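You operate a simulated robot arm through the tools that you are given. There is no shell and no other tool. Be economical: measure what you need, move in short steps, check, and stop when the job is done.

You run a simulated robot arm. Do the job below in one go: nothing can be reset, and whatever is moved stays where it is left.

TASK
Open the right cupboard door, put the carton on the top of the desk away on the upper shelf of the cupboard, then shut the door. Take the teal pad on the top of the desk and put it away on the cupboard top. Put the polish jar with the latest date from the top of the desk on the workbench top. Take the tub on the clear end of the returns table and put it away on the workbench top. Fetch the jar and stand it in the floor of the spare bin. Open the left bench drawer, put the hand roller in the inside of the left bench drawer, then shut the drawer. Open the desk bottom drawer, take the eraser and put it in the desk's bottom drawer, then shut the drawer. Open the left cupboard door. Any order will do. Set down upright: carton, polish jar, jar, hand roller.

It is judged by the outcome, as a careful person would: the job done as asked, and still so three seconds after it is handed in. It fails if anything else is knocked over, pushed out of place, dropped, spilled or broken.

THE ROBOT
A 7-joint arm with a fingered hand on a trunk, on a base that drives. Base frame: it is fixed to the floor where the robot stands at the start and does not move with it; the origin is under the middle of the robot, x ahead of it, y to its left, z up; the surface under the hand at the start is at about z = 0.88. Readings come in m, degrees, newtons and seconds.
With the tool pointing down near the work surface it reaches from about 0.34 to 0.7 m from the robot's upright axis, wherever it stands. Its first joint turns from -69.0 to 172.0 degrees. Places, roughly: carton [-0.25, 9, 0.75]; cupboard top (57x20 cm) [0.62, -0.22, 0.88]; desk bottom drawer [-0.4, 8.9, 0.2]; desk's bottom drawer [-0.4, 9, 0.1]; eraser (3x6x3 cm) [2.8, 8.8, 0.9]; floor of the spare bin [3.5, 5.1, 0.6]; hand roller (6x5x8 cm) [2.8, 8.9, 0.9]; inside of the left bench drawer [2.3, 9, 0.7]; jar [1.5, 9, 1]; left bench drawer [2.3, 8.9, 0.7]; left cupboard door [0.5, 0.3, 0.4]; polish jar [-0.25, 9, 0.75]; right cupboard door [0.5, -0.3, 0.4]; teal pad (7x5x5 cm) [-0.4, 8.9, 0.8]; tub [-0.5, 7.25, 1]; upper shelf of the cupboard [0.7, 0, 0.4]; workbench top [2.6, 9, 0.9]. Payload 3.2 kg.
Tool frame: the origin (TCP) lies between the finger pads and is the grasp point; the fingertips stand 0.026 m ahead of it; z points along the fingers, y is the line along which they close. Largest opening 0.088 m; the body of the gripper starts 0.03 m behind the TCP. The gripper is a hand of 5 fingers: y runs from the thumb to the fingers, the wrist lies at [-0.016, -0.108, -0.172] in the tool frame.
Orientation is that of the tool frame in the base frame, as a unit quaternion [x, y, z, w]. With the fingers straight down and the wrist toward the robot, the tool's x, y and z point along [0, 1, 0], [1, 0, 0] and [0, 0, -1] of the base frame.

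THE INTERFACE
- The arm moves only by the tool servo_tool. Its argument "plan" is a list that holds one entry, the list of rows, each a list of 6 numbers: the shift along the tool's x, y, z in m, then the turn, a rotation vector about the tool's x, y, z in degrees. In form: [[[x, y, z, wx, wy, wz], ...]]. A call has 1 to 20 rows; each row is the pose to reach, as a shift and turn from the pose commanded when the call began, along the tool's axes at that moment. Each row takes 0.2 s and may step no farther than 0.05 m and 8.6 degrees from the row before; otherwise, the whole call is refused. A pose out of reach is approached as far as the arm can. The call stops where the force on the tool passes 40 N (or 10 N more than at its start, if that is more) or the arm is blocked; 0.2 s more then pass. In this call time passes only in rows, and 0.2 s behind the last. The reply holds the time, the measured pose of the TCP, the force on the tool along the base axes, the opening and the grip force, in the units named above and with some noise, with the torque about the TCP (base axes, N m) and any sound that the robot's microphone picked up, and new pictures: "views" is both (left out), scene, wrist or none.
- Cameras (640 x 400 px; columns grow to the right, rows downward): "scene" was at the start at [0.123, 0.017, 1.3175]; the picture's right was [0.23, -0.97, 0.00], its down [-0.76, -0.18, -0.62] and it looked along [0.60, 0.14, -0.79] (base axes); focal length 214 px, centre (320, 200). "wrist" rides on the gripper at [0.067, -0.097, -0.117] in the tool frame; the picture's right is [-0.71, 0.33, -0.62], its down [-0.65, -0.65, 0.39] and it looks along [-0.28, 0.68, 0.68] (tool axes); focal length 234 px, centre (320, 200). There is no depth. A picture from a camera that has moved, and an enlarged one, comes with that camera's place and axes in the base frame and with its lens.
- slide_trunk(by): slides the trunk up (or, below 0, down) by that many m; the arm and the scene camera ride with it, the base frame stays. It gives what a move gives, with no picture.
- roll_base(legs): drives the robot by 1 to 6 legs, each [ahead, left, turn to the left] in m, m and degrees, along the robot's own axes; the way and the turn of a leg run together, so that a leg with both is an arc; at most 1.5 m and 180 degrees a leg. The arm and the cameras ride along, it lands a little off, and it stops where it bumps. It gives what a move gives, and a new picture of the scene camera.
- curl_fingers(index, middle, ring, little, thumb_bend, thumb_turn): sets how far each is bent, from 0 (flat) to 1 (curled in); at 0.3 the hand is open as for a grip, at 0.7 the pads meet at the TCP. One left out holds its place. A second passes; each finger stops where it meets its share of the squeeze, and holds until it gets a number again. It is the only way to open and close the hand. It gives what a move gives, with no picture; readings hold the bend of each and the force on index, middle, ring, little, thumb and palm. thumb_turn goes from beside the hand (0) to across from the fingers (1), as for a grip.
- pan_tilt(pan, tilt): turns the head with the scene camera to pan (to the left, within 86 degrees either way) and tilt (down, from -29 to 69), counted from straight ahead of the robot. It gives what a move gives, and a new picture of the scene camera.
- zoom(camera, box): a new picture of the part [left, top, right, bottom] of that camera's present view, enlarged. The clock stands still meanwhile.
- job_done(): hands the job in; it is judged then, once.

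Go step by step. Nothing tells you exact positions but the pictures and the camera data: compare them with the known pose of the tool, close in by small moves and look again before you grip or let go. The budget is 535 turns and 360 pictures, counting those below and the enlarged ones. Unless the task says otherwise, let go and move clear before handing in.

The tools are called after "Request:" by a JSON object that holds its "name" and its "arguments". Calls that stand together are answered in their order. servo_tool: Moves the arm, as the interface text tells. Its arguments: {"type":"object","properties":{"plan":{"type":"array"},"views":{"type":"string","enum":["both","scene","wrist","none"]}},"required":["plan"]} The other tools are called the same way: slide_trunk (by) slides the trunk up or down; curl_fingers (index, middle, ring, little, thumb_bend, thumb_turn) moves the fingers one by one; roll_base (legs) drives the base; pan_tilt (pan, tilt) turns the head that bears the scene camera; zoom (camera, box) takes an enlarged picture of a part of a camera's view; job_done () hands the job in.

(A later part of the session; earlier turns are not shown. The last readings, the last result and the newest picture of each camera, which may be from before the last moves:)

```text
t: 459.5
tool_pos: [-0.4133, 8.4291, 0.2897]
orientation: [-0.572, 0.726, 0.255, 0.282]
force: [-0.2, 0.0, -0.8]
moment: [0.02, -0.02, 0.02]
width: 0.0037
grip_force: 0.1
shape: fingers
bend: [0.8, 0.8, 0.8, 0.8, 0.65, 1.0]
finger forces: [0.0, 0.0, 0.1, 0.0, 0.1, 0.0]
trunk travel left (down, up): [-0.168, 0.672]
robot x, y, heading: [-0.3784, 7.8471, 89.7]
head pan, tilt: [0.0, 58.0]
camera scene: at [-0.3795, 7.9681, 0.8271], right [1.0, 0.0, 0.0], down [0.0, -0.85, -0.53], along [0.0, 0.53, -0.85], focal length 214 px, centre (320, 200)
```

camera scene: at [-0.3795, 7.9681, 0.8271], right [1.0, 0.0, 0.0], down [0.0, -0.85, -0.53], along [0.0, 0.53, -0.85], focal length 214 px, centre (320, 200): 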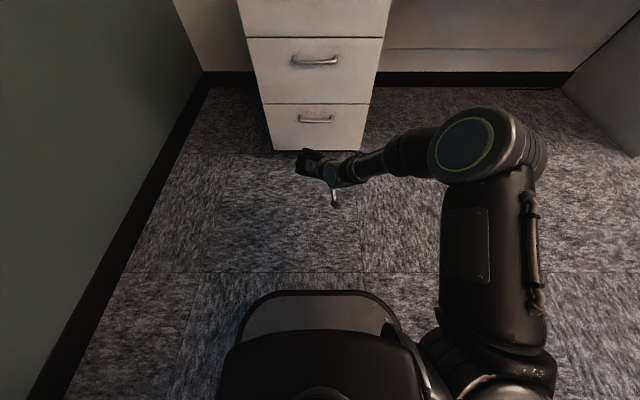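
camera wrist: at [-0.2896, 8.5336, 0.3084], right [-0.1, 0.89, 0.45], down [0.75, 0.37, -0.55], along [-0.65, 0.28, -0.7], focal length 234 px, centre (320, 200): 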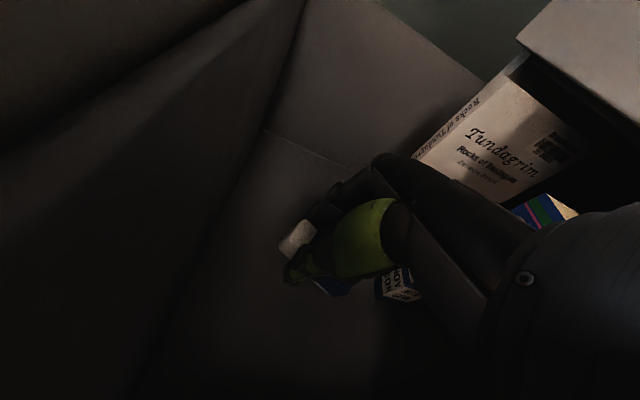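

The bottom drawer is shut with the eraser inside. Next the 11 OCT polish jar near (-0.495, 9.03): I raise up and bring the hand upright, closing along y.

Request:
{"name": "slide_trunk", "arguments": {"by": 0.4}}

Request:
{"name": "slide_trunk", "arguments": {"by": 0.27}}

Request:
{"name": "servo_tool", "arguments": {"plan": [[[0, 0, 0, 0, 8, 0], [0, 0, 0, 0, 16, 0], [0, 0, 0, 0, 24, 0], [0, 0, 0, 0, 32, 0], [0, 0, 0, 0, 40, 0], [0, 0, 0, 0, 46, 0]]], "views": "none"}}

Request:
{"name": "servo_tool", "arguments": {"plan": [[[0, 0, 0, 0, 0, 8.4], [0, 0, 0, 0, 0, 16.8], [0, 0, 0, 0, 0, 25.2], [0, 0, 0, 0, 0, 33.6], [0, 0, 0, 0, 0, 42], [0, 0, 0, 0, 0, 50.4], [0, 0, 0, 0, 0, 58.8], [0, 0, 0, 0, 0, 67], [0, 0, 0, 0, 0, 75]]], "views": "none"}}

Request:
{"name": "curl_fingers", "arguments": {"index": 0.32, "middle": 0.32, "ring": 0.32, "little": 0.32, "thumb_bend": 0.32}}

```text
t: 463.3
tool_pos: [-0.4128, 8.4309, 0.6897]
orientation: [-0.572, 0.727, 0.255, 0.282]
force: [-0.4, -0.3, -0.2]
moment: [0.01, 0.0, 0.03]
width: 0.0042
grip_force: 0.0
shape: fingers
bend: [0.8, 0.8, 0.8, 0.8, 0.65, 1.0]
finger forces: [0.1, 0.0, 0.0, 0.0, 0.0, 0.0]
trunk travel left (down, up): [-0.568, 0.272]
robot x, y, heading: [-0.3813, 7.8479, 90.2]
head pan, tilt: [0.0, 58.0]
```

```text
t: 466.1
tool_pos: [-0.4129, 8.431, 0.9593]
orientation: [-0.572, 0.727, 0.256, 0.282]
force: [0.2, -0.2, 0.0]
moment: [-0.04, -0.03, 0.02]
width: 0.0036
grip_force: 0.2
shape: fingers
bend: [0.8, 0.8, 0.8, 0.8, 0.65, 1.0]
finger forces: [0.0, 0.0, 0.1, 0.0, 0.1, 0.0]
trunk travel left (down, up): [-0.838, 0.002]
robot x, y, heading: [-0.3798, 7.8519, 90.3]
head pan, tilt: [0.0, 58.0]
```

```text
t: 467.4
tool_pos: [-0.4131, 8.429, 0.959]
orientation: [-0.627, 0.778, 0.011, -0.024]
force: [0.5, 0.2, 0.1]
moment: [-0.01, 0.0, -0.01]
width: 0.0037
grip_force: 0.1
shape: fingers
bend: [0.8, 0.8, 0.8, 0.8, 0.65, 1.0]
finger forces: [0.0, 0.0, 0.0, 0.0, 0.1, 0.0]
trunk travel left (down, up): [-0.838, 0.002]
robot x, y, heading: [-0.3779, 7.8474, 90.1]
head pan, tilt: [0.0, 58.0]
```

```text
t: 469.4
tool_pos: [-0.407, 8.432, 0.9608]
orientation: [-0.035, 0.999, -0.008, -0.035]
force: [0.2, 1.0, -1.0]
moment: [0.01, 0.02, 0.01]
width: 0.0036
grip_force: 0.0
shape: fingers
bend: [0.8, 0.8, 0.8, 0.8, 0.65, 1.0]
finger forces: [0.0, 0.0, 0.0, 0.0, 0.0, 0.1]
trunk travel left (down, up): [-0.838, 0.002]
robot x, y, heading: [-0.3805, 7.8512, 90.3]
head pan, tilt: [0.0, 58.0]
```

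```text
t: 470.4
tool_pos: [-0.4077, 8.4317, 0.9603]
orientation: [-0.037, 0.999, -0.009, -0.034]
force: [1.3, -0.3, -0.4]
moment: [-0.04, -0.02, -0.02]
width: 0.0832
grip_force: 0.1
shape: fingers
bend: [0.32, 0.32, 0.32, 0.32, 0.32, 0.98]
finger forces: [0.0, 0.0, 0.0, 0.1, 0.1, 0.0]
trunk travel left (down, up): [-0.838, 0.002]
robot x, y, heading: [-0.3777, 7.8492, 90.1]
head pan, tilt: [0.0, 58.0]
```

Request:
{"name": "roll_base", "arguments": {"legs": [[0, 0.085, 0], [0.46, 0, 0]]}}

Request:
{"name": "servo_tool", "arguments": {"plan": [[[0, 0.02, 0, -1, -4, 0], [0, 0.05, 0, -1, -4, 0]]], "views": "wrist"}}

```text
t: 473.9
tool_pos: [-0.4881, 8.8863, 0.9606]
orientation: [-0.033, 0.999, -0.008, -0.035]
force: [-0.3, -0.2, 0.2]
moment: [0.01, -0.02, -0.05]
width: 0.0831
grip_force: 0.1
shape: fingers
bend: [0.32, 0.32, 0.32, 0.32, 0.32, 0.98]
finger forces: [0.0, 0.1, 0.1, 0.1, 0.0, 0.0]
trunk travel left (down, up): [-0.838, 0.002]
robot x, y, heading: [-0.4629, 8.3048, 89.4]
head pan, tilt: [0.0, 58.0]
camera scene: at [-0.4627, 8.4223, 1.4971], right [1.0, -0.01, 0.0], down [-0.01, -0.85, -0.53], along [0.0, 0.53, -0.85], focal length 214 px, centre (320, 200)
```

scene: 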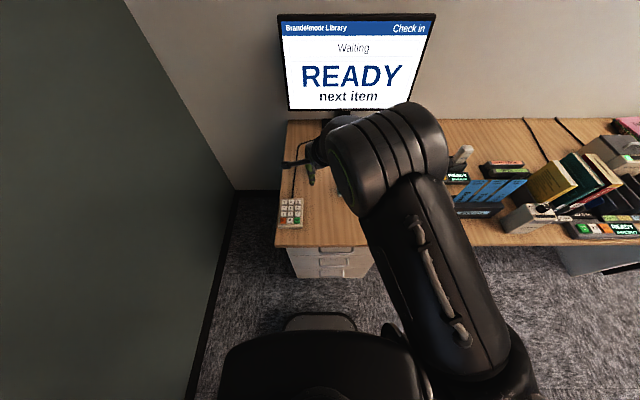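

```text
t: 474.5
tool_pos: [-0.4915, 8.9368, 0.9586]
orientation: [-0.032, 0.999, 0.0, 0.002]
force: [0.6, 1.5, 0.1]
moment: [-0.05, -0.01, 0.03]
width: 0.0835
grip_force: 0.0
shape: fingers
bend: [0.32, 0.32, 0.32, 0.32, 0.32, 0.98]
finger forces: [0.1, 0.0, 0.0, 0.1, 0.0, 0.0]
trunk travel left (down, up): [-0.838, 0.002]
robot x, y, heading: [-0.463, 8.3039, 89.6]
head pan, tilt: [0.0, 58.0]
camera wrist: at [-0.5509, 8.8359, 1.0744], right [0.68, 0.38, 0.63], down [0.69, -0.61, -0.39], along [0.24, 0.7, -0.68], focal length 234 px, centre (320, 200)
```

wrist: 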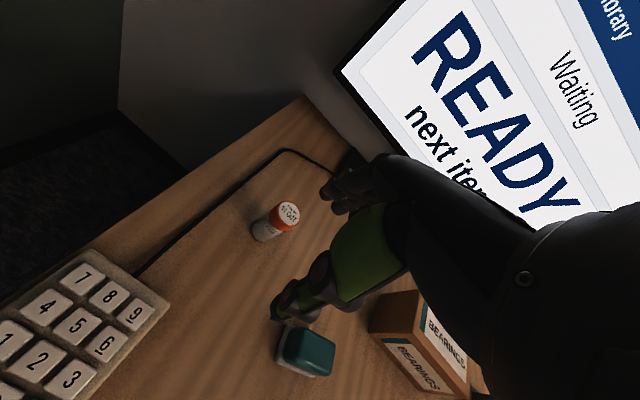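

The jar is at about (-0.494, 9.016). I move over it and descend.

Request:
{"name": "roll_base", "arguments": {"legs": [[0.05, 0, 0]]}}

Request:
{"name": "servo_tool", "arguments": {"plan": [[[0.003, 0.028, 0, 0, 0, 0]]], "views": "none"}}

Request:
{"name": "slide_trunk", "arguments": {"by": -0.09}}

Request:
{"name": "zoom", "arguments": {"camera": "wrist", "box": [240, 160, 400, 260]}}

```text
t: 475.4
tool_pos: [-0.491, 8.9835, 0.9605]
orientation: [-0.033, 0.999, 0.002, 0.0]
force: [-0.4, -0.3, 0.6]
moment: [-0.03, 0.0, 0.01]
width: 0.0836
grip_force: 0.1
shape: fingers
bend: [0.32, 0.32, 0.32, 0.32, 0.32, 0.98]
finger forces: [0.1, 0.0, 0.0, 0.0, 0.0, 0.1]
trunk travel left (down, up): [-0.838, 0.002]
robot x, y, heading: [-0.464, 8.3525, 89.5]
head pan, tilt: [0.0, 58.0]
camera scene: at [-0.4625, 8.4696, 1.4973], right [1.0, -0.01, 0.0], down [-0.01, -0.85, -0.53], along [0.0, 0.53, -0.85], focal length 214 px, centre (320, 200)
```

scene: 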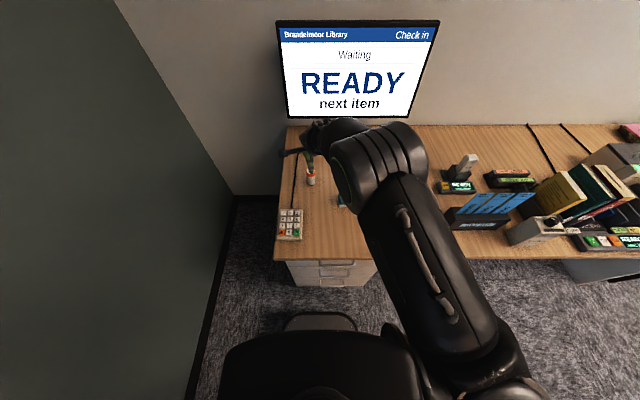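

```text
t: 475.8
tool_pos: [-0.4945, 9.0117, 0.9609]
orientation: [-0.032, 0.999, 0.003, 0.0]
force: [-0.4, 0.1, -0.1]
moment: [-0.03, 0.0, -0.01]
width: 0.0833
grip_force: 0.0
shape: fingers
bend: [0.32, 0.32, 0.32, 0.32, 0.32, 0.98]
finger forces: [0.0, 0.1, 0.0, 0.1, 0.0, 0.0]
trunk travel left (down, up): [-0.838, 0.002]
robot x, y, heading: [-0.4623, 8.3538, 89.5]
head pan, tilt: [0.0, 58.0]
```

```text
t: 477.1
tool_pos: [-0.495, 9.0105, 0.8698]
orientation: [-0.032, 0.999, 0.002, 0.0]
force: [-0.4, -0.5, 0.2]
moment: [0.01, -0.01, 0.03]
width: 0.0834
grip_force: 0.1
shape: fingers
bend: [0.32, 0.32, 0.32, 0.32, 0.32, 0.98]
finger forces: [0.0, 0.0, 0.1, 0.0, 0.0, 0.0]
trunk travel left (down, up): [-0.748, 0.092]
robot x, y, heading: [-0.4638, 8.3512, 89.4]
head pan, tilt: [0.0, 58.0]
```

```text
4.00 times, centred on (320, 210) of wrist
camera zoom: at [-0.5542, 8.91, 0.9865], right [0.68, 0.37, 0.63], down [0.69, -0.61, -0.39], along [0.23, 0.7, -0.68], focal length 937 px, centre (320, 160)
```

zoom: 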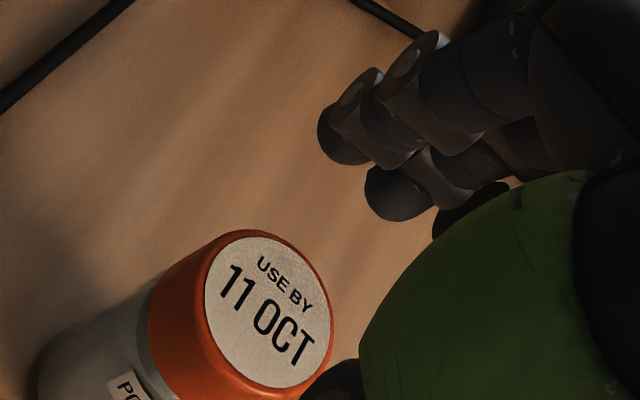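

Request:
{"name": "servo_tool", "arguments": {"plan": [[[0, 0.009, 0.015, 0, 0, 0], [0, 0.009, 0.035, 0, 0, 0], [0, 0.009, 0.05, 0, 0, 0]]], "views": "none"}}

Request:
{"name": "curl_fingers", "arguments": {"index": 0.7, "middle": 0.7, "ring": 0.7, "little": 0.7, "thumb_bend": 0.66}}

Request:
{"name": "servo_tool", "arguments": {"plan": [[[0, 0, 0, 0, 0, 0]]], "views": "wrist"}}

```text
t: 477.9
tool_pos: [-0.4949, 9.0219, 0.8192]
orientation: [-0.032, 0.999, 0.002, 0.0]
force: [-0.3, 1.0, -0.9]
moment: [0.02, 0.0, -0.03]
width: 0.0836
grip_force: 0.0
shape: fingers
bend: [0.32, 0.32, 0.32, 0.32, 0.32, 0.98]
finger forces: [0.0, 0.1, 0.0, 0.0, 0.0, 0.1]
trunk travel left (down, up): [-0.748, 0.092]
robot x, y, heading: [-0.4625, 8.3539, 89.7]
head pan, tilt: [0.0, 58.0]
```

```text
t: 478.9
tool_pos: [-0.495, 9.0204, 0.8188]
orientation: [-0.032, 0.999, 0.002, 0.0]
force: [-0.1, 0.2, 1.0]
moment: [0.01, -0.02, 0.0]
width: 0.0349
grip_force: 14.3
shape: fingers
bend: [0.59, 0.61, 0.7, 0.7, 0.56, 1.0]
finger forces: [7.8, 6.2, 0.1, 0.0, 14.4, 0.0]
trunk travel left (down, up): [-0.748, 0.092]
robot x, y, heading: [-0.4658, 8.3534, 89.5]
head pan, tilt: [0.0, 58.0]
```

```text
t: 479.2
tool_pos: [-0.4944, 9.0216, 0.818]
orientation: [-0.033, 0.999, 0.001, 0.0]
force: [0.0, -0.3, 0.8]
moment: [0.04, -0.07, 0.0]
width: 0.035
grip_force: 13.8
shape: fingers
bend: [0.59, 0.61, 0.7, 0.7, 0.56, 1.0]
finger forces: [7.9, 6.2, 0.0, 0.0, 14.3, 0.1]
trunk travel left (down, up): [-0.748, 0.092]
robot x, y, heading: [-0.4613, 8.351, 89.7]
head pan, tilt: [0.0, 58.0]
camera wrist: at [-0.5539, 8.9197, 0.9358], right [0.68, 0.37, 0.63], down [0.69, -0.61, -0.39], along [0.23, 0.7, -0.68], focal length 234 px, centre (320, 200)
```

wrist: 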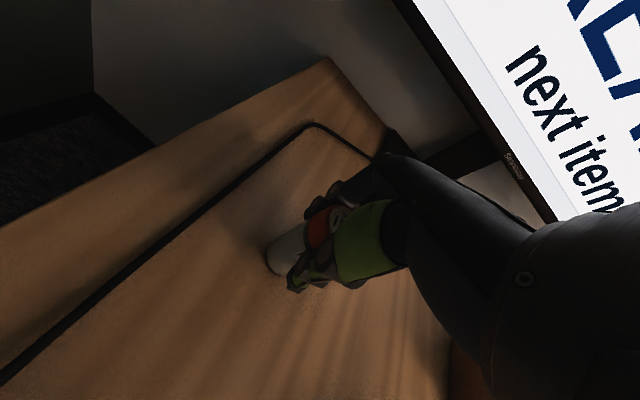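

The jar is gripped by its cap. I tighten slightly, lift, and carry it to the workbench.

Request:
{"name": "curl_fingers", "arguments": {"index": 0.68, "middle": 0.7, "thumb_bend": 0.64}}

Request:
{"name": "slide_trunk", "arguments": {"by": 0.09}}

Request:
{"name": "servo_tool", "arguments": {"plan": [[[0, 0, -0.03, 0, 0, 0], [0, 0, -0.06, 0, 0, 0], [0, 0, -0.1, 0, 0, 0]]], "views": "wrist"}}

```text
t: 480.2
tool_pos: [-0.4949, 9.0205, 0.8197]
orientation: [-0.033, 0.999, 0.001, 0.001]
force: [0.9, 0.6, 0.4]
moment: [0.03, -0.03, 0.0]
width: 0.0347
grip_force: 13.0
shape: fingers
bend: [0.6, 0.62, 0.7, 0.7, 0.55, 1.0]
finger forces: [7.6, 6.2, 0.0, 0.0, 13.3, 0.0]
trunk travel left (down, up): [-0.748, 0.092]
robot x, y, heading: [-0.465, 8.3532, 89.6]
head pan, tilt: [0.0, 58.0]
```

```text
t: 481.5
tool_pos: [-0.4945, 9.0213, 0.9101]
orientation: [-0.032, 0.999, 0.002, 0.0]
force: [0.1, 0.1, -0.8]
moment: [-0.01, -0.02, 0.04]
width: 0.0347
grip_force: 13.3
shape: fingers
bend: [0.6, 0.62, 0.7, 0.7, 0.55, 1.0]
finger forces: [7.5, 5.7, 0.1, 0.0, 13.4, 0.0]
trunk travel left (down, up): [-0.838, 0.002]
robot x, y, heading: [-0.4634, 8.3543, 89.7]
head pan, tilt: [0.0, 58.0]
```

```text
t: 482.3
tool_pos: [-0.4941, 9.0201, 1.0096]
orientation: [-0.032, 0.999, 0.003, 0.001]
force: [0.0, 0.4, -1.3]
moment: [0.03, 0.05, -0.02]
width: 0.0345
grip_force: 13.2
shape: fingers
bend: [0.6, 0.62, 0.7, 0.7, 0.55, 1.0]
finger forces: [7.5, 5.7, 0.0, 0.1, 13.3, 0.0]
trunk travel left (down, up): [-0.838, 0.002]
robot x, y, heading: [-0.4628, 8.3536, 89.7]
head pan, tilt: [0.0, 58.0]
camera wrist: at [-0.5544, 8.9183, 1.1255], right [0.68, 0.37, 0.63], down [0.69, -0.61, -0.39], along [0.23, 0.7, -0.68], focal length 234 px, centre (320, 200)
```

wrist: 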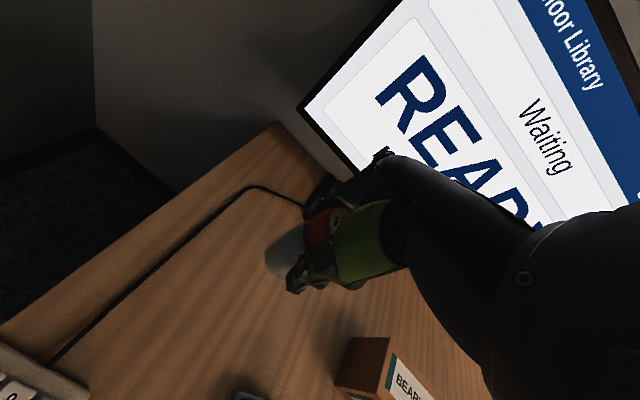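

Request:
{"name": "roll_base", "arguments": {"legs": [[-0.48, 0, 0], [0, -1.45, 0], [0, -1.45, 0], [0.24, 0, 0]]}}

Request:
{"name": "pan_tilt", "arguments": {"pan": 0, "tilt": 45}}

```text
t: 500.0
tool_pos: [2.381, 8.7828, 1.0095]
orientation: [-0.032, 0.999, 0.002, 0.0]
force: [0.3, 0.5, -0.4]
moment: [0.03, -0.01, 0.0]
width: 0.0347
grip_force: 13.4
shape: fingers
bend: [0.6, 0.62, 0.7, 0.7, 0.55, 1.0]
finger forces: [7.4, 5.7, 0.0, 0.1, 13.2, 0.0]
trunk travel left (down, up): [-0.838, 0.002]
robot x, y, heading: [2.4119, 8.1169, 89.4]
head pan, tilt: [0.0, 58.0]
camera scene: at [2.4125, 8.2343, 1.4971], right [1.0, -0.01, 0.0], down [-0.01, -0.85, -0.53], along [0.0, 0.53, -0.85], focal length 214 px, centre (320, 200)
```

scene: 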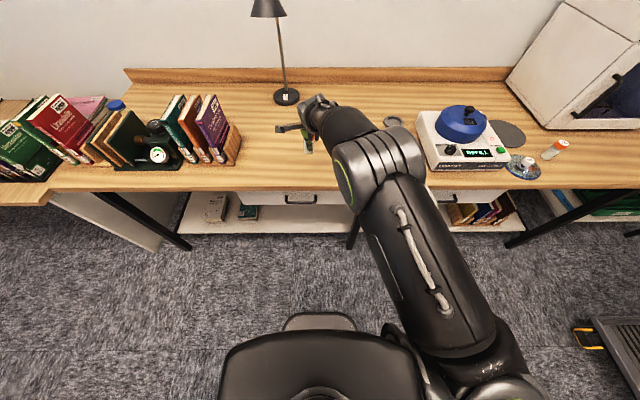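

```text
t: 500.8
tool_pos: [2.3806, 8.7837, 1.0083]
orientation: [-0.033, 0.999, 0.002, 0.0]
force: [0.5, -0.4, -0.8]
moment: [0.01, 0.01, 0.0]
width: 0.0344
grip_force: 13.3
shape: fingers
bend: [0.6, 0.62, 0.7, 0.7, 0.55, 1.0]
finger forces: [7.4, 5.8, 0.0, 0.0, 13.2, 0.0]
trunk travel left (down, up): [-0.838, 0.002]
robot x, y, heading: [2.4107, 8.1179, 89.4]
head pan, tilt: [0.0, 45.0]
camera scene: at [2.4126, 8.2474, 1.5141], right [1.0, -0.01, 0.0], down [-0.01, -0.71, -0.71], along [0.01, 0.71, -0.71], focal length 214 px, centre (320, 200)
```

scene: 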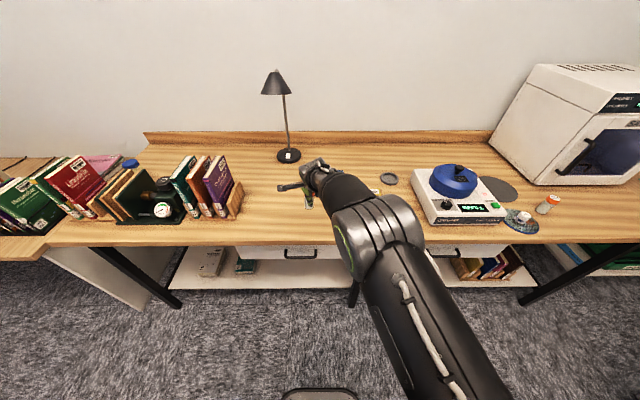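

The area under the hand is clear. I lower until the jar touches the bench.

Request:
{"name": "slide_trunk", "arguments": {"by": -0.085}}

Request:
{"name": "servo_tool", "arguments": {"plan": [[[0, 0, 0.005, 0, 0, 0], [0, 0, 0.01, 0, 0, 0], [0, 0, 0.015, 0, 0, 0], [0, 0, 0.02, 0, 0, 0], [0, 0, 0.025, 0, 0, 0]]], "views": "wrist"}}

```text
t: 502.0
tool_pos: [2.3804, 8.7849, 0.9243]
orientation: [-0.032, 0.999, 0.002, 0.001]
force: [0.3, -0.1, 0.1]
moment: [0.01, 0.03, 0.0]
width: 0.0347
grip_force: 12.8
shape: fingers
bend: [0.6, 0.62, 0.7, 0.7, 0.55, 1.0]
finger forces: [7.4, 5.6, 0.1, 0.0, 13.3, 0.0]
trunk travel left (down, up): [-0.753, 0.087]
robot x, y, heading: [2.4105, 8.1191, 89.5]
head pan, tilt: [0.0, 45.0]
```

```text
t: 503.2
tool_pos: [2.3801, 8.7829, 0.9005]
orientation: [-0.033, 0.999, 0.005, 0.0]
force: [0.4, 1.2, 17.7]
moment: [0.29, -0.06, -0.01]
width: 0.0336
grip_force: 16.9
shape: fingers
bend: [0.61, 0.62, 0.7, 0.7, 0.55, 1.0]
finger forces: [8.6, 9.0, 0.0, 0.1, 15.7, 0.1]
trunk travel left (down, up): [-0.753, 0.087]
robot x, y, heading: [2.4116, 8.1172, 89.4]
head pan, tilt: [0.0, 45.0]
camera wrist: at [2.3205, 8.6807, 1.017], right [0.69, 0.37, 0.63], down [0.69, -0.61, -0.39], along [0.23, 0.7, -0.67], focal length 234 px, centre (320, 200)
```

wrist: 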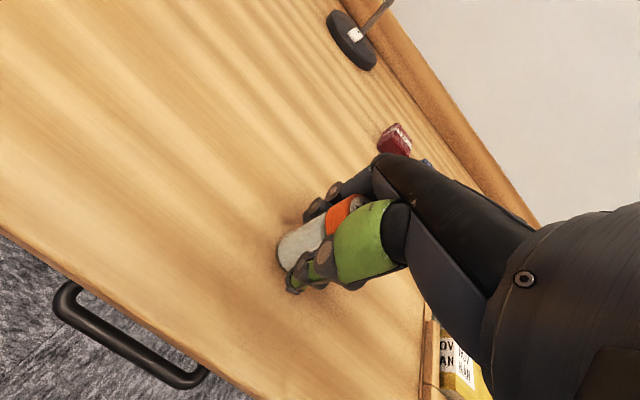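

Contact at 18 N. I ease off, open, and lift clear.

Request:
{"name": "servo_tool", "arguments": {"plan": [[[0, 0, -0.003, 0, 0, 0]]], "views": "none"}}

Request:
{"name": "curl_fingers", "arguments": {"index": 0.45, "middle": 0.45, "ring": 0.45, "little": 0.45, "thumb_bend": 0.42}}

Request:
{"name": "curl_fingers", "arguments": {"index": 0.32, "middle": 0.32, "ring": 0.32, "little": 0.32, "thumb_bend": 0.32}}

Request:
{"name": "slide_trunk", "arguments": {"by": 0.085}}

Request:
{"name": "servo_tool", "arguments": {"plan": [[[0, 0, -0.03, 0, 0, 0], [0, 0, -0.06, 0, 0, 0]]], "views": "wrist"}}

```text
t: 503.6
tool_pos: [2.3804, 8.7816, 0.9016]
orientation: [-0.032, 0.999, 0.002, 0.0]
force: [0.7, 4.1, 10.3]
moment: [0.31, -0.05, -0.01]
width: 0.0335
grip_force: 15.8
shape: fingers
bend: [0.61, 0.62, 0.7, 0.7, 0.55, 1.0]
finger forces: [9.2, 8.9, 0.0, 0.0, 13.1, 0.0]
trunk travel left (down, up): [-0.753, 0.087]
robot x, y, heading: [2.4085, 8.1163, 89.6]
head pan, tilt: [0.0, 45.0]
```

```text
t: 504.6
tool_pos: [2.3797, 8.783, 0.9014]
orientation: [-0.032, 0.999, 0.002, 0.0]
force: [-0.7, -0.4, 0.0]
moment: [-0.01, -0.03, -0.03]
width: 0.0591
grip_force: 0.0
shape: fingers
bend: [0.45, 0.45, 0.45, 0.45, 0.42, 0.99]
finger forces: [0.1, 0.0, 0.0, 0.1, 0.0, 0.0]
trunk travel left (down, up): [-0.753, 0.087]
robot x, y, heading: [2.4079, 8.1164, 89.3]
head pan, tilt: [0.0, 45.0]
```

```text
t: 505.6
tool_pos: [2.3794, 8.7834, 0.9005]
orientation: [-0.032, 0.999, 0.003, -0.001]
force: [0.0, 0.4, -0.1]
moment: [-0.01, -0.01, -0.02]
width: 0.0836
grip_force: 0.1
shape: fingers
bend: [0.32, 0.32, 0.32, 0.32, 0.32, 0.98]
finger forces: [0.0, 0.1, 0.1, 0.0, 0.0, 0.0]
trunk travel left (down, up): [-0.753, 0.087]
robot x, y, heading: [2.4121, 8.1135, 89.6]
head pan, tilt: [0.0, 45.0]
```

```text
t: 506.8
tool_pos: [2.3804, 8.785, 0.9856]
orientation: [-0.032, 0.999, 0.002, -0.001]
force: [0.3, 0.1, -0.3]
moment: [0.0, 0.02, 0.0]
width: 0.0833
grip_force: 0.1
shape: fingers
bend: [0.32, 0.32, 0.32, 0.32, 0.32, 0.98]
finger forces: [0.0, 0.1, 0.0, 0.1, 0.0, 0.1]
trunk travel left (down, up): [-0.838, 0.002]
robot x, y, heading: [2.4144, 8.1158, 89.4]
head pan, tilt: [0.0, 45.0]
```

```text
t: 507.4
tool_pos: [2.379, 8.7827, 1.0461]
orientation: [-0.032, 0.999, 0.001, -0.001]
force: [-0.4, 0.0, -0.7]
moment: [0.02, 0.02, -0.02]
width: 0.0835
grip_force: 0.1
shape: fingers
bend: [0.32, 0.32, 0.32, 0.32, 0.32, 0.98]
finger forces: [0.0, 0.0, 0.0, 0.0, 0.1, 0.1]
trunk travel left (down, up): [-0.838, 0.002]
robot x, y, heading: [2.4122, 8.113, 89.0]
head pan, tilt: [0.0, 45.0]
camera wrist: at [2.3197, 8.6811, 1.1633], right [0.68, 0.37, 0.63], down [0.69, -0.61, -0.39], along [0.23, 0.7, -0.68], focal length 234 px, centre (320, 200)
```

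wrist: 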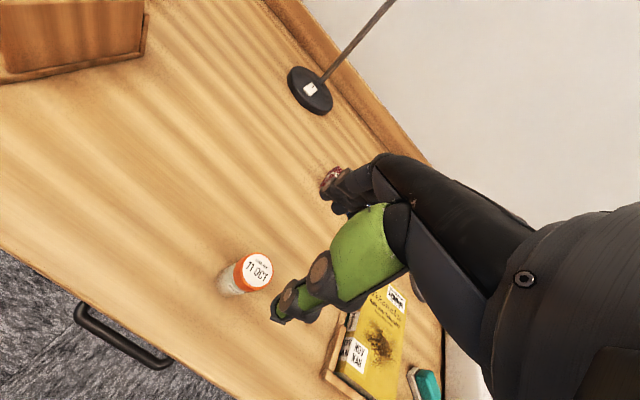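

The polish jar stands on the bench. Now the jar with the blue lid at the left end of the bench, behind the books; I look at it.

Request:
{"name": "zoom", "arguments": {"camera": "scene", "box": [40, 130, 200, 230]}}

```text
4.00 times, centred on (120, 180) of scene
camera zoom: at [2.4128, 8.2463, 1.5142], right [1.0, -0.01, 0.0], down [-0.01, -0.71, -0.71], along [0.01, 0.71, -0.71], focal length 858 px, centre (1120, 280)
```

zoom: 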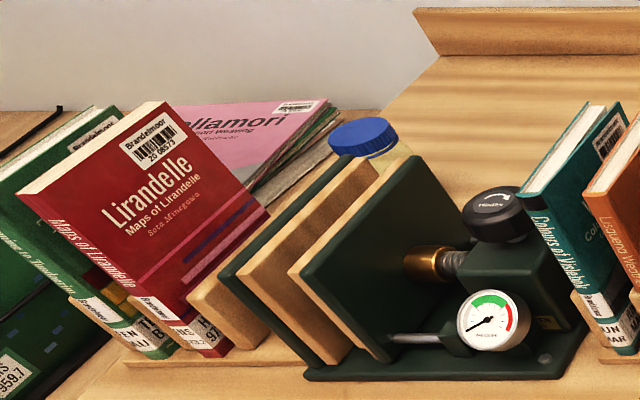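

The jar stands behind a book press near (1.6, 9.03). I raise the hand, move in front, and look down on it.

Request:
{"name": "servo_tool", "arguments": {"plan": [[[0, -0.02, -0.04, 0, 0, 0], [0, -0.03, -0.08, 0, 0, 0], [0, -0.03, -0.11, 0, 0, 0]]], "views": "none"}}

Request:
{"name": "roll_base", "arguments": {"legs": [[-0.25, 0, 1], [0, 0.8, 0], [0.38, 0, 0]]}}

Request:
{"name": "servo_tool", "arguments": {"plan": [[[0, 0.0, 0, 0, 0, 0]]], "views": "wrist"}}

```text
t: 508.2
tool_pos: [2.3794, 8.7523, 1.158]
orientation: [-0.032, 0.999, 0.002, 0.001]
force: [-0.5, 0.2, 0.6]
moment: [0.02, -0.01, 0.0]
width: 0.0839
grip_force: 0.0
shape: fingers
bend: [0.32, 0.32, 0.32, 0.32, 0.32, 0.98]
finger forces: [0.1, 0.0, 0.0, 0.0, 0.0, 0.1]
trunk travel left (down, up): [-0.838, 0.002]
robot x, y, heading: [2.4116, 8.1186, 89.5]
head pan, tilt: [0.0, 45.0]
```

```text
t: 515.9
tool_pos: [1.5655, 8.882, 1.1582]
orientation: [-0.041, 0.999, 0.002, 0.0]
force: [-0.6, 0.0, -0.2]
moment: [0.0, 0.0, -0.02]
width: 0.0838
grip_force: 0.1
shape: fingers
bend: [0.32, 0.32, 0.32, 0.32, 0.32, 0.98]
finger forces: [0.0, 0.0, 0.0, 0.0, 0.0, 0.0]
trunk travel left (down, up): [-0.838, 0.002]
robot x, y, heading: [1.6089, 8.2447, 90.6]
head pan, tilt: [0.0, 45.0]
camera scene: at [1.6076, 8.3769, 1.5143], right [1.0, 0.01, 0.0], down [0.01, -0.71, -0.71], along [-0.01, 0.71, -0.71], focal length 214 px, centre (320, 200)
```

scene: 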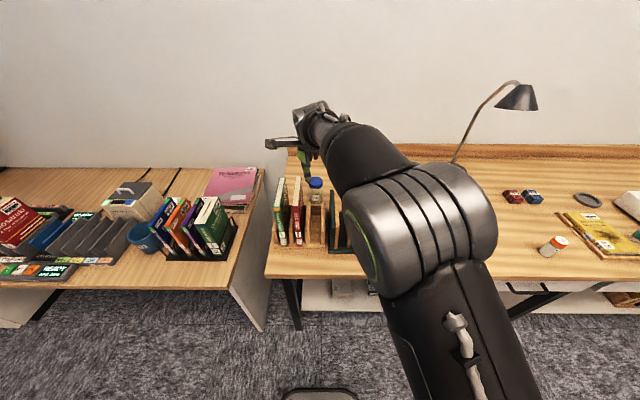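

```text
t: 516.3
tool_pos: [1.5659, 8.8814, 1.1587]
orientation: [-0.041, 0.999, 0.001, 0.0]
force: [0.4, 0.2, 1.1]
moment: [-0.01, -0.01, 0.04]
width: 0.0835
grip_force: 0.0
shape: fingers
bend: [0.32, 0.32, 0.32, 0.32, 0.32, 0.98]
finger forces: [0.0, 0.0, 0.1, 0.0, 0.0, 0.0]
trunk travel left (down, up): [-0.838, 0.002]
robot x, y, heading: [1.6082, 8.2456, 90.4]
head pan, tilt: [0.0, 45.0]
camera wrist: at [1.5086, 8.7792, 1.274], right [0.68, 0.39, 0.63], down [0.7, -0.6, -0.39], along [0.22, 0.7, -0.67], focal length 234 px, centre (320, 200)
```

wrist: 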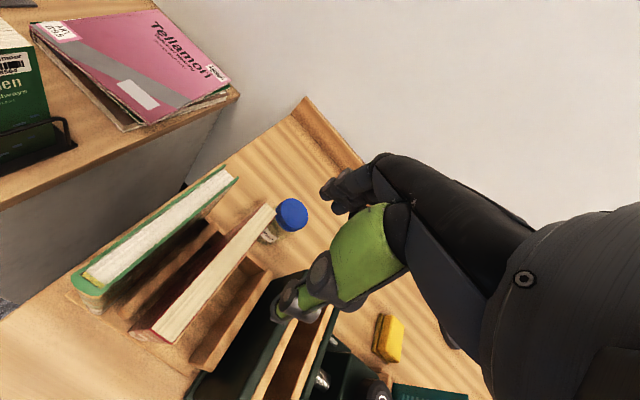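

The blue-capped jar is at about (1.58, 9.045), cap top ≈ 0.95, close to books. I turn the hand 45° so the wrist comes from the free right side, and move over it.

Request:
{"name": "servo_tool", "arguments": {"plan": [[[0, 0, 0, 0, 0, -8.5], [0, 0, 0, 0, 0, -17], [0, 0, 0, 0, 0, -25.5], [0, 0, 0, 0, 0, -34], [0, 0, 0, 0, 0, -42.5], [0, 0, 0, 0, 0, -48]]], "views": "none"}}

Request:
{"name": "roll_base", "arguments": {"legs": [[0.12, -0.02, 0]]}}

Request:
{"name": "servo_tool", "arguments": {"plan": [[[-0.015, 0.015, 0, 0, 0, 0], [-0.03, 0.03, 0, 0, 0, 0]]], "views": "wrist"}}

```text
t: 517.7
tool_pos: [1.5676, 8.8818, 1.1572]
orientation: [-0.444, 0.896, 0.003, 0.001]
force: [0.7, 0.0, -0.2]
moment: [-0.01, 0.03, -0.01]
width: 0.0836
grip_force: 0.1
shape: fingers
bend: [0.32, 0.32, 0.32, 0.32, 0.32, 0.98]
finger forces: [0.0, 0.0, 0.0, 0.1, 0.1, 0.0]
trunk travel left (down, up): [-0.838, 0.002]
robot x, y, heading: [1.6083, 8.249, 90.5]
head pan, tilt: [0.0, 45.0]
```

```text
t: 518.9
tool_pos: [1.586, 9.0019, 1.1589]
orientation: [-0.443, 0.896, 0.003, 0.001]
force: [0.2, -0.1, 0.1]
moment: [0.04, -0.02, -0.02]
width: 0.0836
grip_force: 0.1
shape: fingers
bend: [0.32, 0.32, 0.32, 0.32, 0.32, 0.98]
finger forces: [0.0, 0.0, 0.0, 0.0, 0.1, 0.0]
trunk travel left (down, up): [-0.838, 0.002]
robot x, y, heading: [1.6303, 8.3674, 90.5]
head pan, tilt: [0.0, 45.0]
camera scene: at [1.6263, 8.4979, 1.5143], right [1.0, 0.01, 0.0], down [0.01, -0.71, -0.71], along [-0.01, 0.71, -0.71], focal length 214 px, centre (320, 200)
```

scene: 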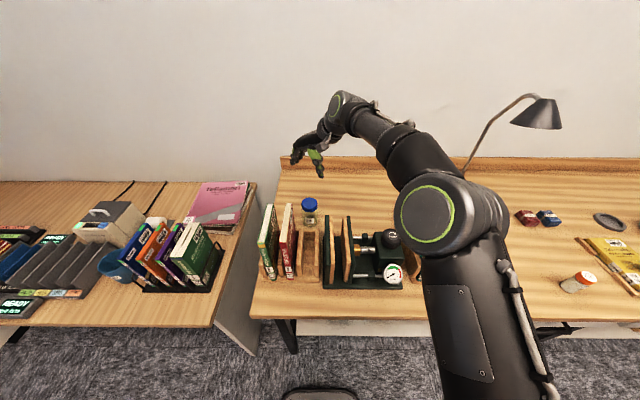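

```text
t: 519.5
tool_pos: [1.5863, 9.0247, 1.1518]
orientation: [-0.444, 0.896, 0.003, 0.001]
force: [0.0, -0.8, -0.4]
moment: [-0.04, 0.02, 0.01]
width: 0.0836
grip_force: 0.1
shape: fingers
bend: [0.32, 0.32, 0.32, 0.32, 0.32, 0.98]
finger forces: [0.1, 0.0, 0.0, 0.0, 0.0, 0.0]
out of reach, approached as far as the arm can: row 2
trunk travel left (down, up): [-0.838, 0.002]
robot x, y, heading: [1.6247, 8.368, 90.6]
head pan, tilt: [0.0, 45.0]
camera wrist: at [1.6247, 8.9132, 1.2674], right [0.17, 0.76, 0.63], down [0.91, 0.12, -0.39], along [-0.37, 0.64, -0.67], focal length 234 px, centre (320, 200)
```

wrist: 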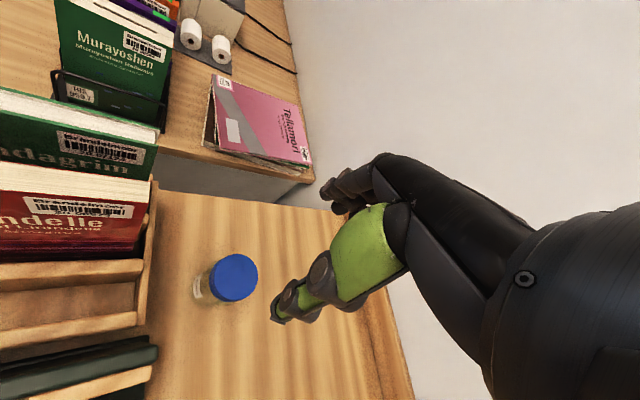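

Request:
{"name": "roll_base", "arguments": {"legs": [[0.02, 0.006, 0]]}}

Request:
{"name": "slide_trunk", "arguments": {"by": -0.15}}

Request:
{"name": "zoom", "arguments": {"camera": "wrist", "box": [200, 180, 400, 305]}}

```text
t: 520.3
tool_pos: [1.5803, 9.0421, 1.154]
orientation: [-0.443, 0.896, 0.003, 0.001]
force: [0.5, -0.8, 0.3]
moment: [0.06, -0.02, -0.01]
width: 0.0836
grip_force: 0.0
shape: fingers
bend: [0.32, 0.32, 0.32, 0.32, 0.32, 0.98]
finger forces: [0.0, 0.0, 0.0, 0.0, 0.0, 0.1]
trunk travel left (down, up): [-0.838, 0.002]
robot x, y, heading: [1.6237, 8.3881, 90.3]
head pan, tilt: [0.0, 45.0]
camera scene: at [1.6214, 8.5153, 1.5146], right [1.0, 0.01, 0.0], down [0.0, -0.71, -0.71], along [-0.01, 0.71, -0.71], focal length 214 px, centre (320, 200)
```

scene: 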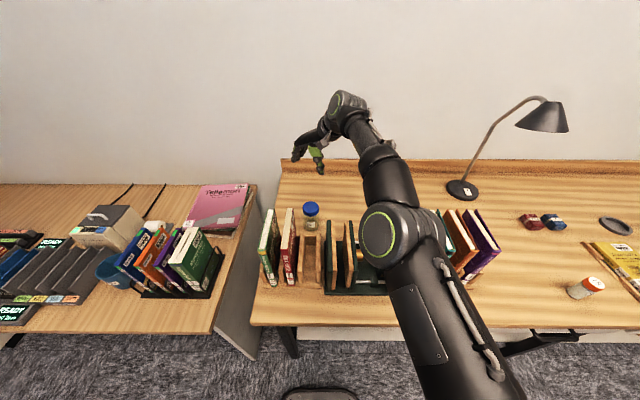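

```text
t: 522.1
tool_pos: [1.581, 9.0455, 1.0019]
orientation: [-0.443, 0.896, 0.002, 0.0]
force: [-0.9, -0.2, -0.3]
moment: [-0.05, -0.03, 0.01]
width: 0.0836
grip_force: 0.2
shape: fingers
bend: [0.32, 0.32, 0.32, 0.32, 0.32, 0.98]
finger forces: [0.1, 0.1, 0.0, 0.1, 0.0, 0.0]
trunk travel left (down, up): [-0.688, 0.152]
robot x, y, heading: [1.6234, 8.3882, 90.5]
head pan, tilt: [0.0, 45.0]
```

```text
3.20 times, centred on (300, 242) of wrist
camera zoom: at [1.6182, 8.9333, 1.1175], right [0.17, 0.76, 0.63], down [0.91, 0.12, -0.39], along [-0.37, 0.64, -0.67], focal length 749 px, centre (384, 64)
```

zoom: 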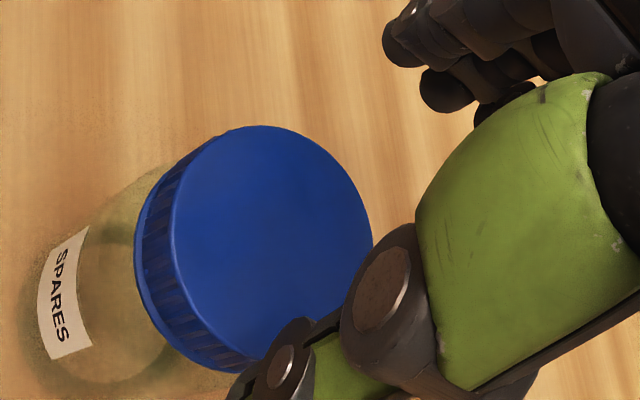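

Well centred. I descend to cap height and close.

Request:
{"name": "slide_trunk", "arguments": {"by": -0.077}}

Request:
{"name": "curl_fingers", "arguments": {"index": 0.65, "middle": 0.65, "ring": 0.65, "little": 0.65, "thumb_bend": 0.6}}

Request:
{"name": "zoom", "arguments": {"camera": "wrist", "box": [200, 160, 440, 310]}}

```text
t: 523.2
tool_pos: [1.5822, 9.0435, 0.9304]
orientation: [-0.442, 0.897, 0.006, 0.002]
force: [5.4, -2.1, 19.4]
moment: [-0.26, 0.02, 0.11]
width: 0.0876
grip_force: 9.4
shape: fingers
bend: [0.31, 0.32, 0.32, 0.32, 0.29, 0.98]
finger forces: [5.6, 0.0, 0.0, 0.0, 13.2, 0.0]
trunk travel left (down, up): [-0.611, 0.229]
robot x, y, heading: [1.6211, 8.3874, 90.5]
head pan, tilt: [0.0, 45.0]
```

```text
t: 524.2
tool_pos: [1.582, 9.042, 0.9298]
orientation: [-0.442, 0.897, 0.007, 0.003]
force: [5.6, 1.1, 24.5]
moment: [-0.05, 0.21, -0.02]
width: 0.0798
grip_force: 45.0
shape: fingers
bend: [0.37, 0.55, 0.65, 0.65, 0.33, 1.0]
finger forces: [35.0, 6.8, 0.1, 0.0, 48.2, 0.1]
trunk travel left (down, up): [-0.611, 0.229]
robot x, y, heading: [1.6261, 8.388, 90.3]
head pan, tilt: [0.0, 45.0]
```

```text
2.67 times, centred on (320, 235) of wrist
camera zoom: at [1.6199, 8.9296, 1.0449], right [0.17, 0.75, 0.63], down [0.91, 0.12, -0.39], along [-0.37, 0.65, -0.67], focal length 624 px, centre (320, 107)
```

zoom: 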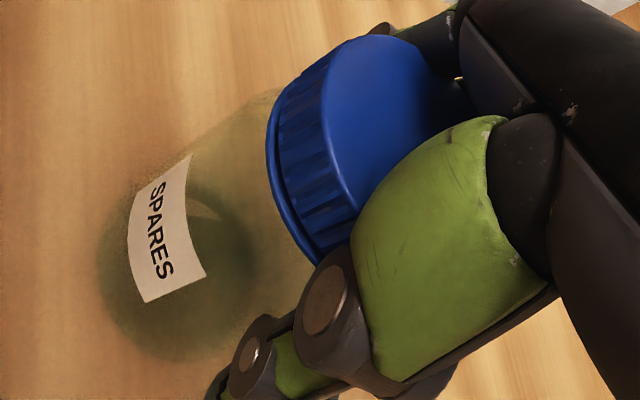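

The cap is larger than I thought and off-centre. I open wider, rise 2 cm and re-centre.

Request:
{"name": "curl_fingers", "arguments": {"index": 0.22, "middle": 0.22, "ring": 0.22, "little": 0.22, "thumb_bend": 0.22}}

Request:
{"name": "slide_trunk", "arguments": {"by": 0.06}}

Request:
{"name": "servo_tool", "arguments": {"plan": [[[0, 0, 0, 0, 0, 0]]]}}

```text
t: 525.2
tool_pos: [1.5803, 9.0437, 0.9262]
orientation: [-0.443, 0.897, 0.003, 0.002]
force: [2.3, -3.4, 10.0]
moment: [-0.08, -0.1, -0.02]
width: 0.1041
grip_force: 5.7
shape: fingers
bend: [0.22, 0.22, 0.22, 0.22, 0.21, 0.96]
finger forces: [1.3, 0.0, 0.0, 0.0, 9.8, 0.1]
trunk travel left (down, up): [-0.611, 0.229]
robot x, y, heading: [1.6201, 8.3877, 90.4]
head pan, tilt: [0.0, 45.0]
```

```text
t: 526.2
tool_pos: [1.5815, 9.0455, 0.9846]
orientation: [-0.443, 0.897, 0.002, 0.002]
force: [-0.2, 0.0, 0.3]
moment: [-0.01, 0.0, 0.02]
width: 0.1034
grip_force: 0.0
shape: fingers
bend: [0.22, 0.22, 0.22, 0.22, 0.22, 0.96]
finger forces: [0.0, 0.0, 0.0, 0.1, 0.0, 0.1]
trunk travel left (down, up): [-0.671, 0.169]
robot x, y, heading: [1.6206, 8.3876, 90.5]
head pan, tilt: [0.0, 45.0]
```

```text
t: 526.6
tool_pos: [1.5814, 9.045, 0.9833]
orientation: [-0.443, 0.897, 0.003, 0.0]
force: [0.6, 0.4, -0.7]
moment: [-0.01, -0.01, -0.01]
width: 0.1032
grip_force: 0.1
shape: fingers
bend: [0.22, 0.22, 0.22, 0.22, 0.22, 0.96]
finger forces: [0.0, 0.1, 0.0, 0.0, 0.0, 0.0]
trunk travel left (down, up): [-0.671, 0.169]
robot x, y, heading: [1.6244, 8.3907, 90.3]
head pan, tilt: [0.0, 45.0]
camera scene: at [1.6206, 8.519, 1.3472], right [1.0, 0.01, 0.0], down [0.01, -0.71, -0.71], along [-0.01, 0.71, -0.71], focal length 214 px, centre (320, 200)
camera wrist: at [1.6182, 8.9334, 1.1004], right [0.17, 0.76, 0.63], down [0.91, 0.12, -0.39], along [-0.37, 0.64, -0.68], focal length 234 px, centre (320, 200)
```

scene: 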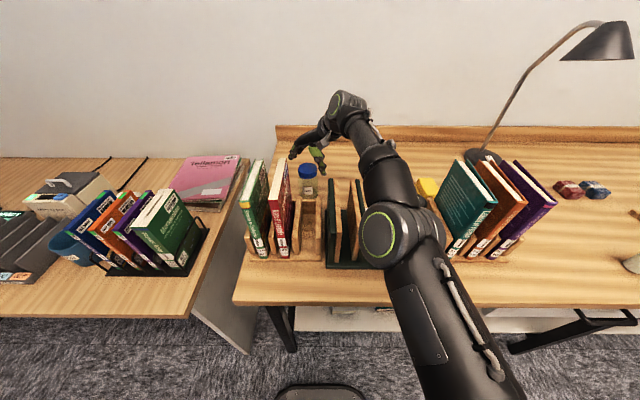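
wrist: 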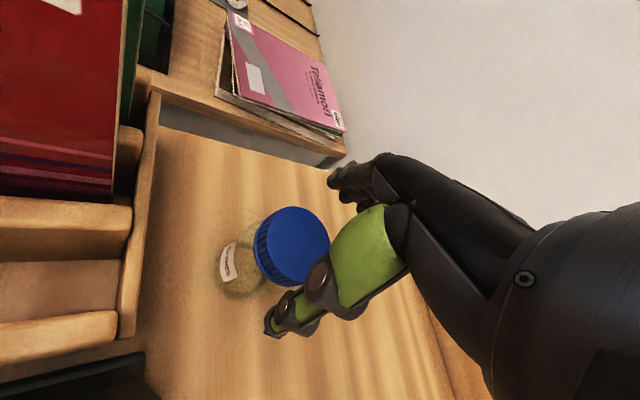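

The cap (≈6 cm wide, top z ≈ 0.948) should be at the fingertips, not in the palm. I re-centre and stop higher this time.

Request:
{"name": "servo_tool", "arguments": {"plan": [[[0.007, -0.002, 0.0, 0, 0, 0], [0.007, -0.002, 0.02, 0, 0, 0], [0.007, -0.002, 0.038, 0, 0, 0]]], "views": "none"}}

Request:
{"name": "curl_fingers", "arguments": {"index": 0.6, "middle": 0.6, "ring": 0.6, "little": 0.6, "thumb_bend": 0.55}}

Request:
{"name": "zoom", "arguments": {"camera": "wrist", "box": [200, 160, 440, 310]}}

```text
t: 527.4
tool_pos: [1.5801, 9.0387, 0.9464]
orientation: [-0.442, 0.897, 0.002, 0.0]
force: [0.2, 0.4, -0.1]
moment: [-0.03, 0.01, -0.05]
width: 0.1032
grip_force: 0.0
shape: fingers
bend: [0.22, 0.22, 0.22, 0.22, 0.22, 0.96]
finger forces: [0.0, 0.1, 0.0, 0.0, 0.0, 0.0]
trunk travel left (down, up): [-0.671, 0.169]
robot x, y, heading: [1.6199, 8.3889, 90.4]
head pan, tilt: [0.0, 45.0]
```

```text
t: 528.4
tool_pos: [1.5785, 9.039, 0.9469]
orientation: [-0.443, 0.896, 0.002, 0.001]
force: [-0.3, 0.2, 2.4]
moment: [0.15, 0.13, 0.01]
width: 0.0633
grip_force: 21.0
shape: fingers
bend: [0.44, 0.51, 0.59, 0.6, 0.43, 1.0]
finger forces: [14.3, 6.9, 0.7, 0.0, 20.4, 0.0]
trunk travel left (down, up): [-0.671, 0.169]
robot x, y, heading: [1.6203, 8.3879, 90.2]
head pan, tilt: [0.0, 45.0]
```

```text
2.67 times, centred on (320, 235) of wrist
camera zoom: at [1.6162, 8.9267, 1.0631], right [0.17, 0.76, 0.63], down [0.91, 0.12, -0.39], along [-0.37, 0.64, -0.67], focal length 624 px, centre (320, 107)
```

zoom: 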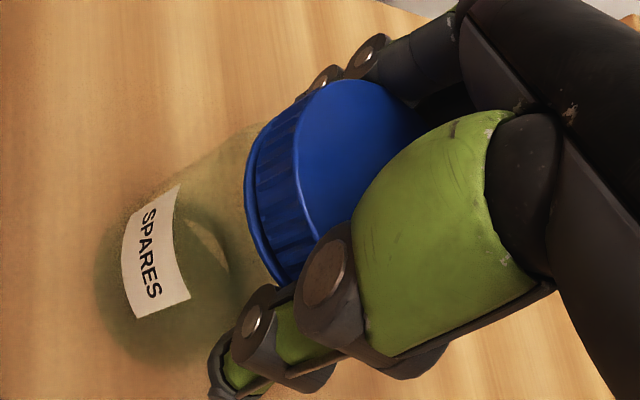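

The jar is firmly gripped by its lid. I lift it and carry it around to the spare bin at (3.5, 5.1).

Request:
{"name": "slide_trunk", "arguments": {"by": 0.165}}

Request:
{"name": "roll_base", "arguments": {"legs": [[-0.52, 0, 0], [0, 0, -90], [1.3, 0, 0], [0, 0, -30], [1.45, 0, 0]]}}

Request:
{"name": "pan_tilt", "arguments": {"pan": -50, "tilt": 25}}

```text
t: 530.3
tool_pos: [1.5778, 9.0392, 1.1114]
orientation: [-0.443, 0.896, 0.001, 0.001]
force: [-0.7, -0.1, -1.0]
moment: [-0.01, -0.03, -0.01]
width: 0.0633
grip_force: 20.5
shape: fingers
bend: [0.44, 0.52, 0.59, 0.6, 0.43, 1.0]
finger forces: [13.6, 6.1, 0.4, 0.1, 20.1, 0.0]
trunk travel left (down, up): [-0.836, 0.004]
robot x, y, heading: [1.6208, 8.3857, 90.3]
head pan, tilt: [0.0, 45.0]
```

```text
t: 551.7
tool_pos: [4.7244, 6.7102, 1.1111]
orientation: [0.577, 0.817, 0.0, 0.001]
force: [-0.4, 0.5, -2.0]
moment: [-0.03, 0.02, -0.02]
width: 0.063
grip_force: 18.6
shape: fingers
bend: [0.45, 0.52, 0.59, 0.6, 0.43, 1.0]
finger forces: [13.1, 5.9, 0.4, 0.1, 19.2, 0.1]
trunk travel left (down, up): [-0.836, 0.004]
robot x, y, heading: [4.1564, 7.0319, -32.9]
head pan, tilt: [0.0, 45.0]
camera scene: at [4.2656, 6.9584, 1.5122], right [-0.54, -0.84, 0.0], down [-0.6, 0.38, -0.71], along [0.59, -0.38, -0.71], focal length 214 px, centre (320, 200)
```

scene: 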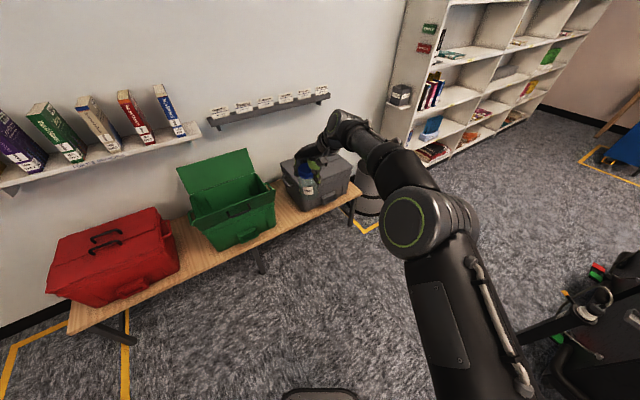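

```text
t: 552.9
tool_pos: [4.7245, 6.7102, 1.1117]
orientation: [0.578, 0.816, 0.0, 0.001]
force: [0.1, -0.1, -2.5]
moment: [0.02, 0.0, 0.03]
width: 0.0629
grip_force: 19.6
shape: fingers
bend: [0.45, 0.52, 0.59, 0.6, 0.43, 1.0]
finger forces: [13.0, 5.9, 0.4, 0.1, 19.1, 0.1]
trunk travel left (down, up): [-0.836, 0.004]
robot x, y, heading: [4.1561, 7.03, -32.8]
head pan, tilt: [-50.0, 25.0]
camera scene: at [4.2091, 6.9108, 1.5427], right [-0.99, -0.13, 0.0], down [-0.05, 0.42, -0.91], along [0.12, -0.9, -0.42], focal length 214 px, centre (320, 200)
```

scene: 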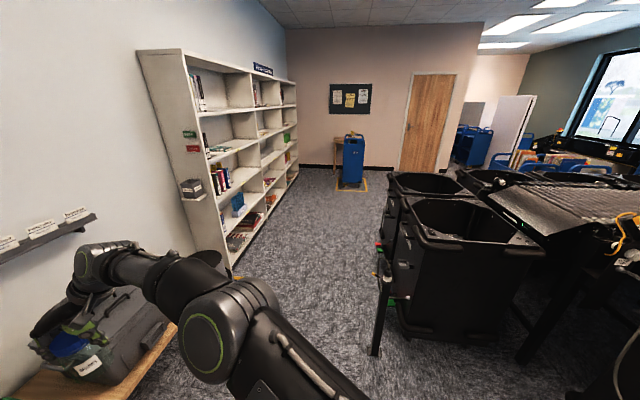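

Request:
{"name": "roll_base", "arguments": {"legs": [[0, 0, -57], [0.2, 0.17, 0], [1.4, 0, 0], [0.3, 0, 0], [0, 0, -90]]}}

Request:
{"name": "pan_tilt", "arguments": {"pan": 0, "tilt": 50}}

```text
t: 569.3
tool_pos: [3.6296, 5.0832, 1.1111]
orientation: [0.945, -0.326, -0.001, 0.0]
force: [0.0, 0.3, -1.1]
moment: [0.02, 0.02, 0.0]
width: 0.062
grip_force: 17.6
shape: fingers
bend: [0.45, 0.52, 0.6, 0.6, 0.43, 1.0]
finger forces: [12.0, 5.7, 0.2, 0.0, 17.8, 0.0]
trunk travel left (down, up): [-0.836, 0.004]
robot x, y, heading: [4.2823, 5.1223, 179.8]
head pan, tilt: [-50.0, 25.0]
camera scene: at [4.1705, 5.1904, 1.5427], right [0.77, 0.64, 0.0], down [0.27, -0.32, -0.91], along [-0.58, 0.7, -0.42], focal length 214 px, centre (320, 200)
```

scene: 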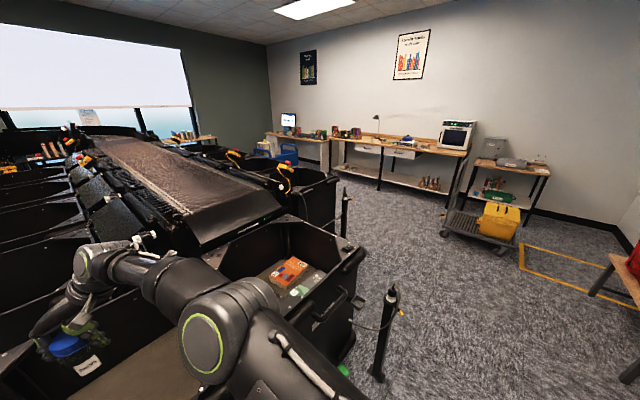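

```text
t: 570.5
tool_pos: [3.6281, 5.0827, 1.1106]
orientation: [0.945, -0.326, -0.002, 0.0]
force: [0.2, 0.1, -2.3]
moment: [0.0, -0.02, 0.04]
width: 0.0621
grip_force: 17.8
shape: fingers
bend: [0.45, 0.52, 0.6, 0.6, 0.43, 1.0]
finger forces: [12.0, 5.7, 0.2, 0.0, 17.7, 0.0]
trunk travel left (down, up): [-0.836, 0.004]
robot x, y, heading: [4.2803, 5.1187, 179.4]
head pan, tilt: [0.0, 50.0]
camera scene: at [4.1525, 5.12, 1.5053], right [0.0, 1.0, 0.0], down [0.77, 0.0, -0.64], along [-0.64, 0.0, -0.77], focal length 214 px, centre (320, 200)
```

scene: 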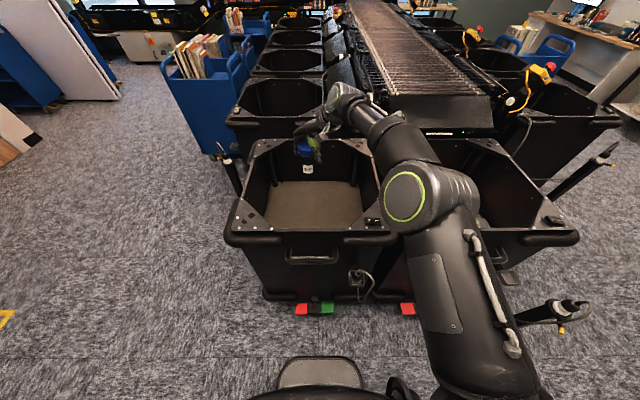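

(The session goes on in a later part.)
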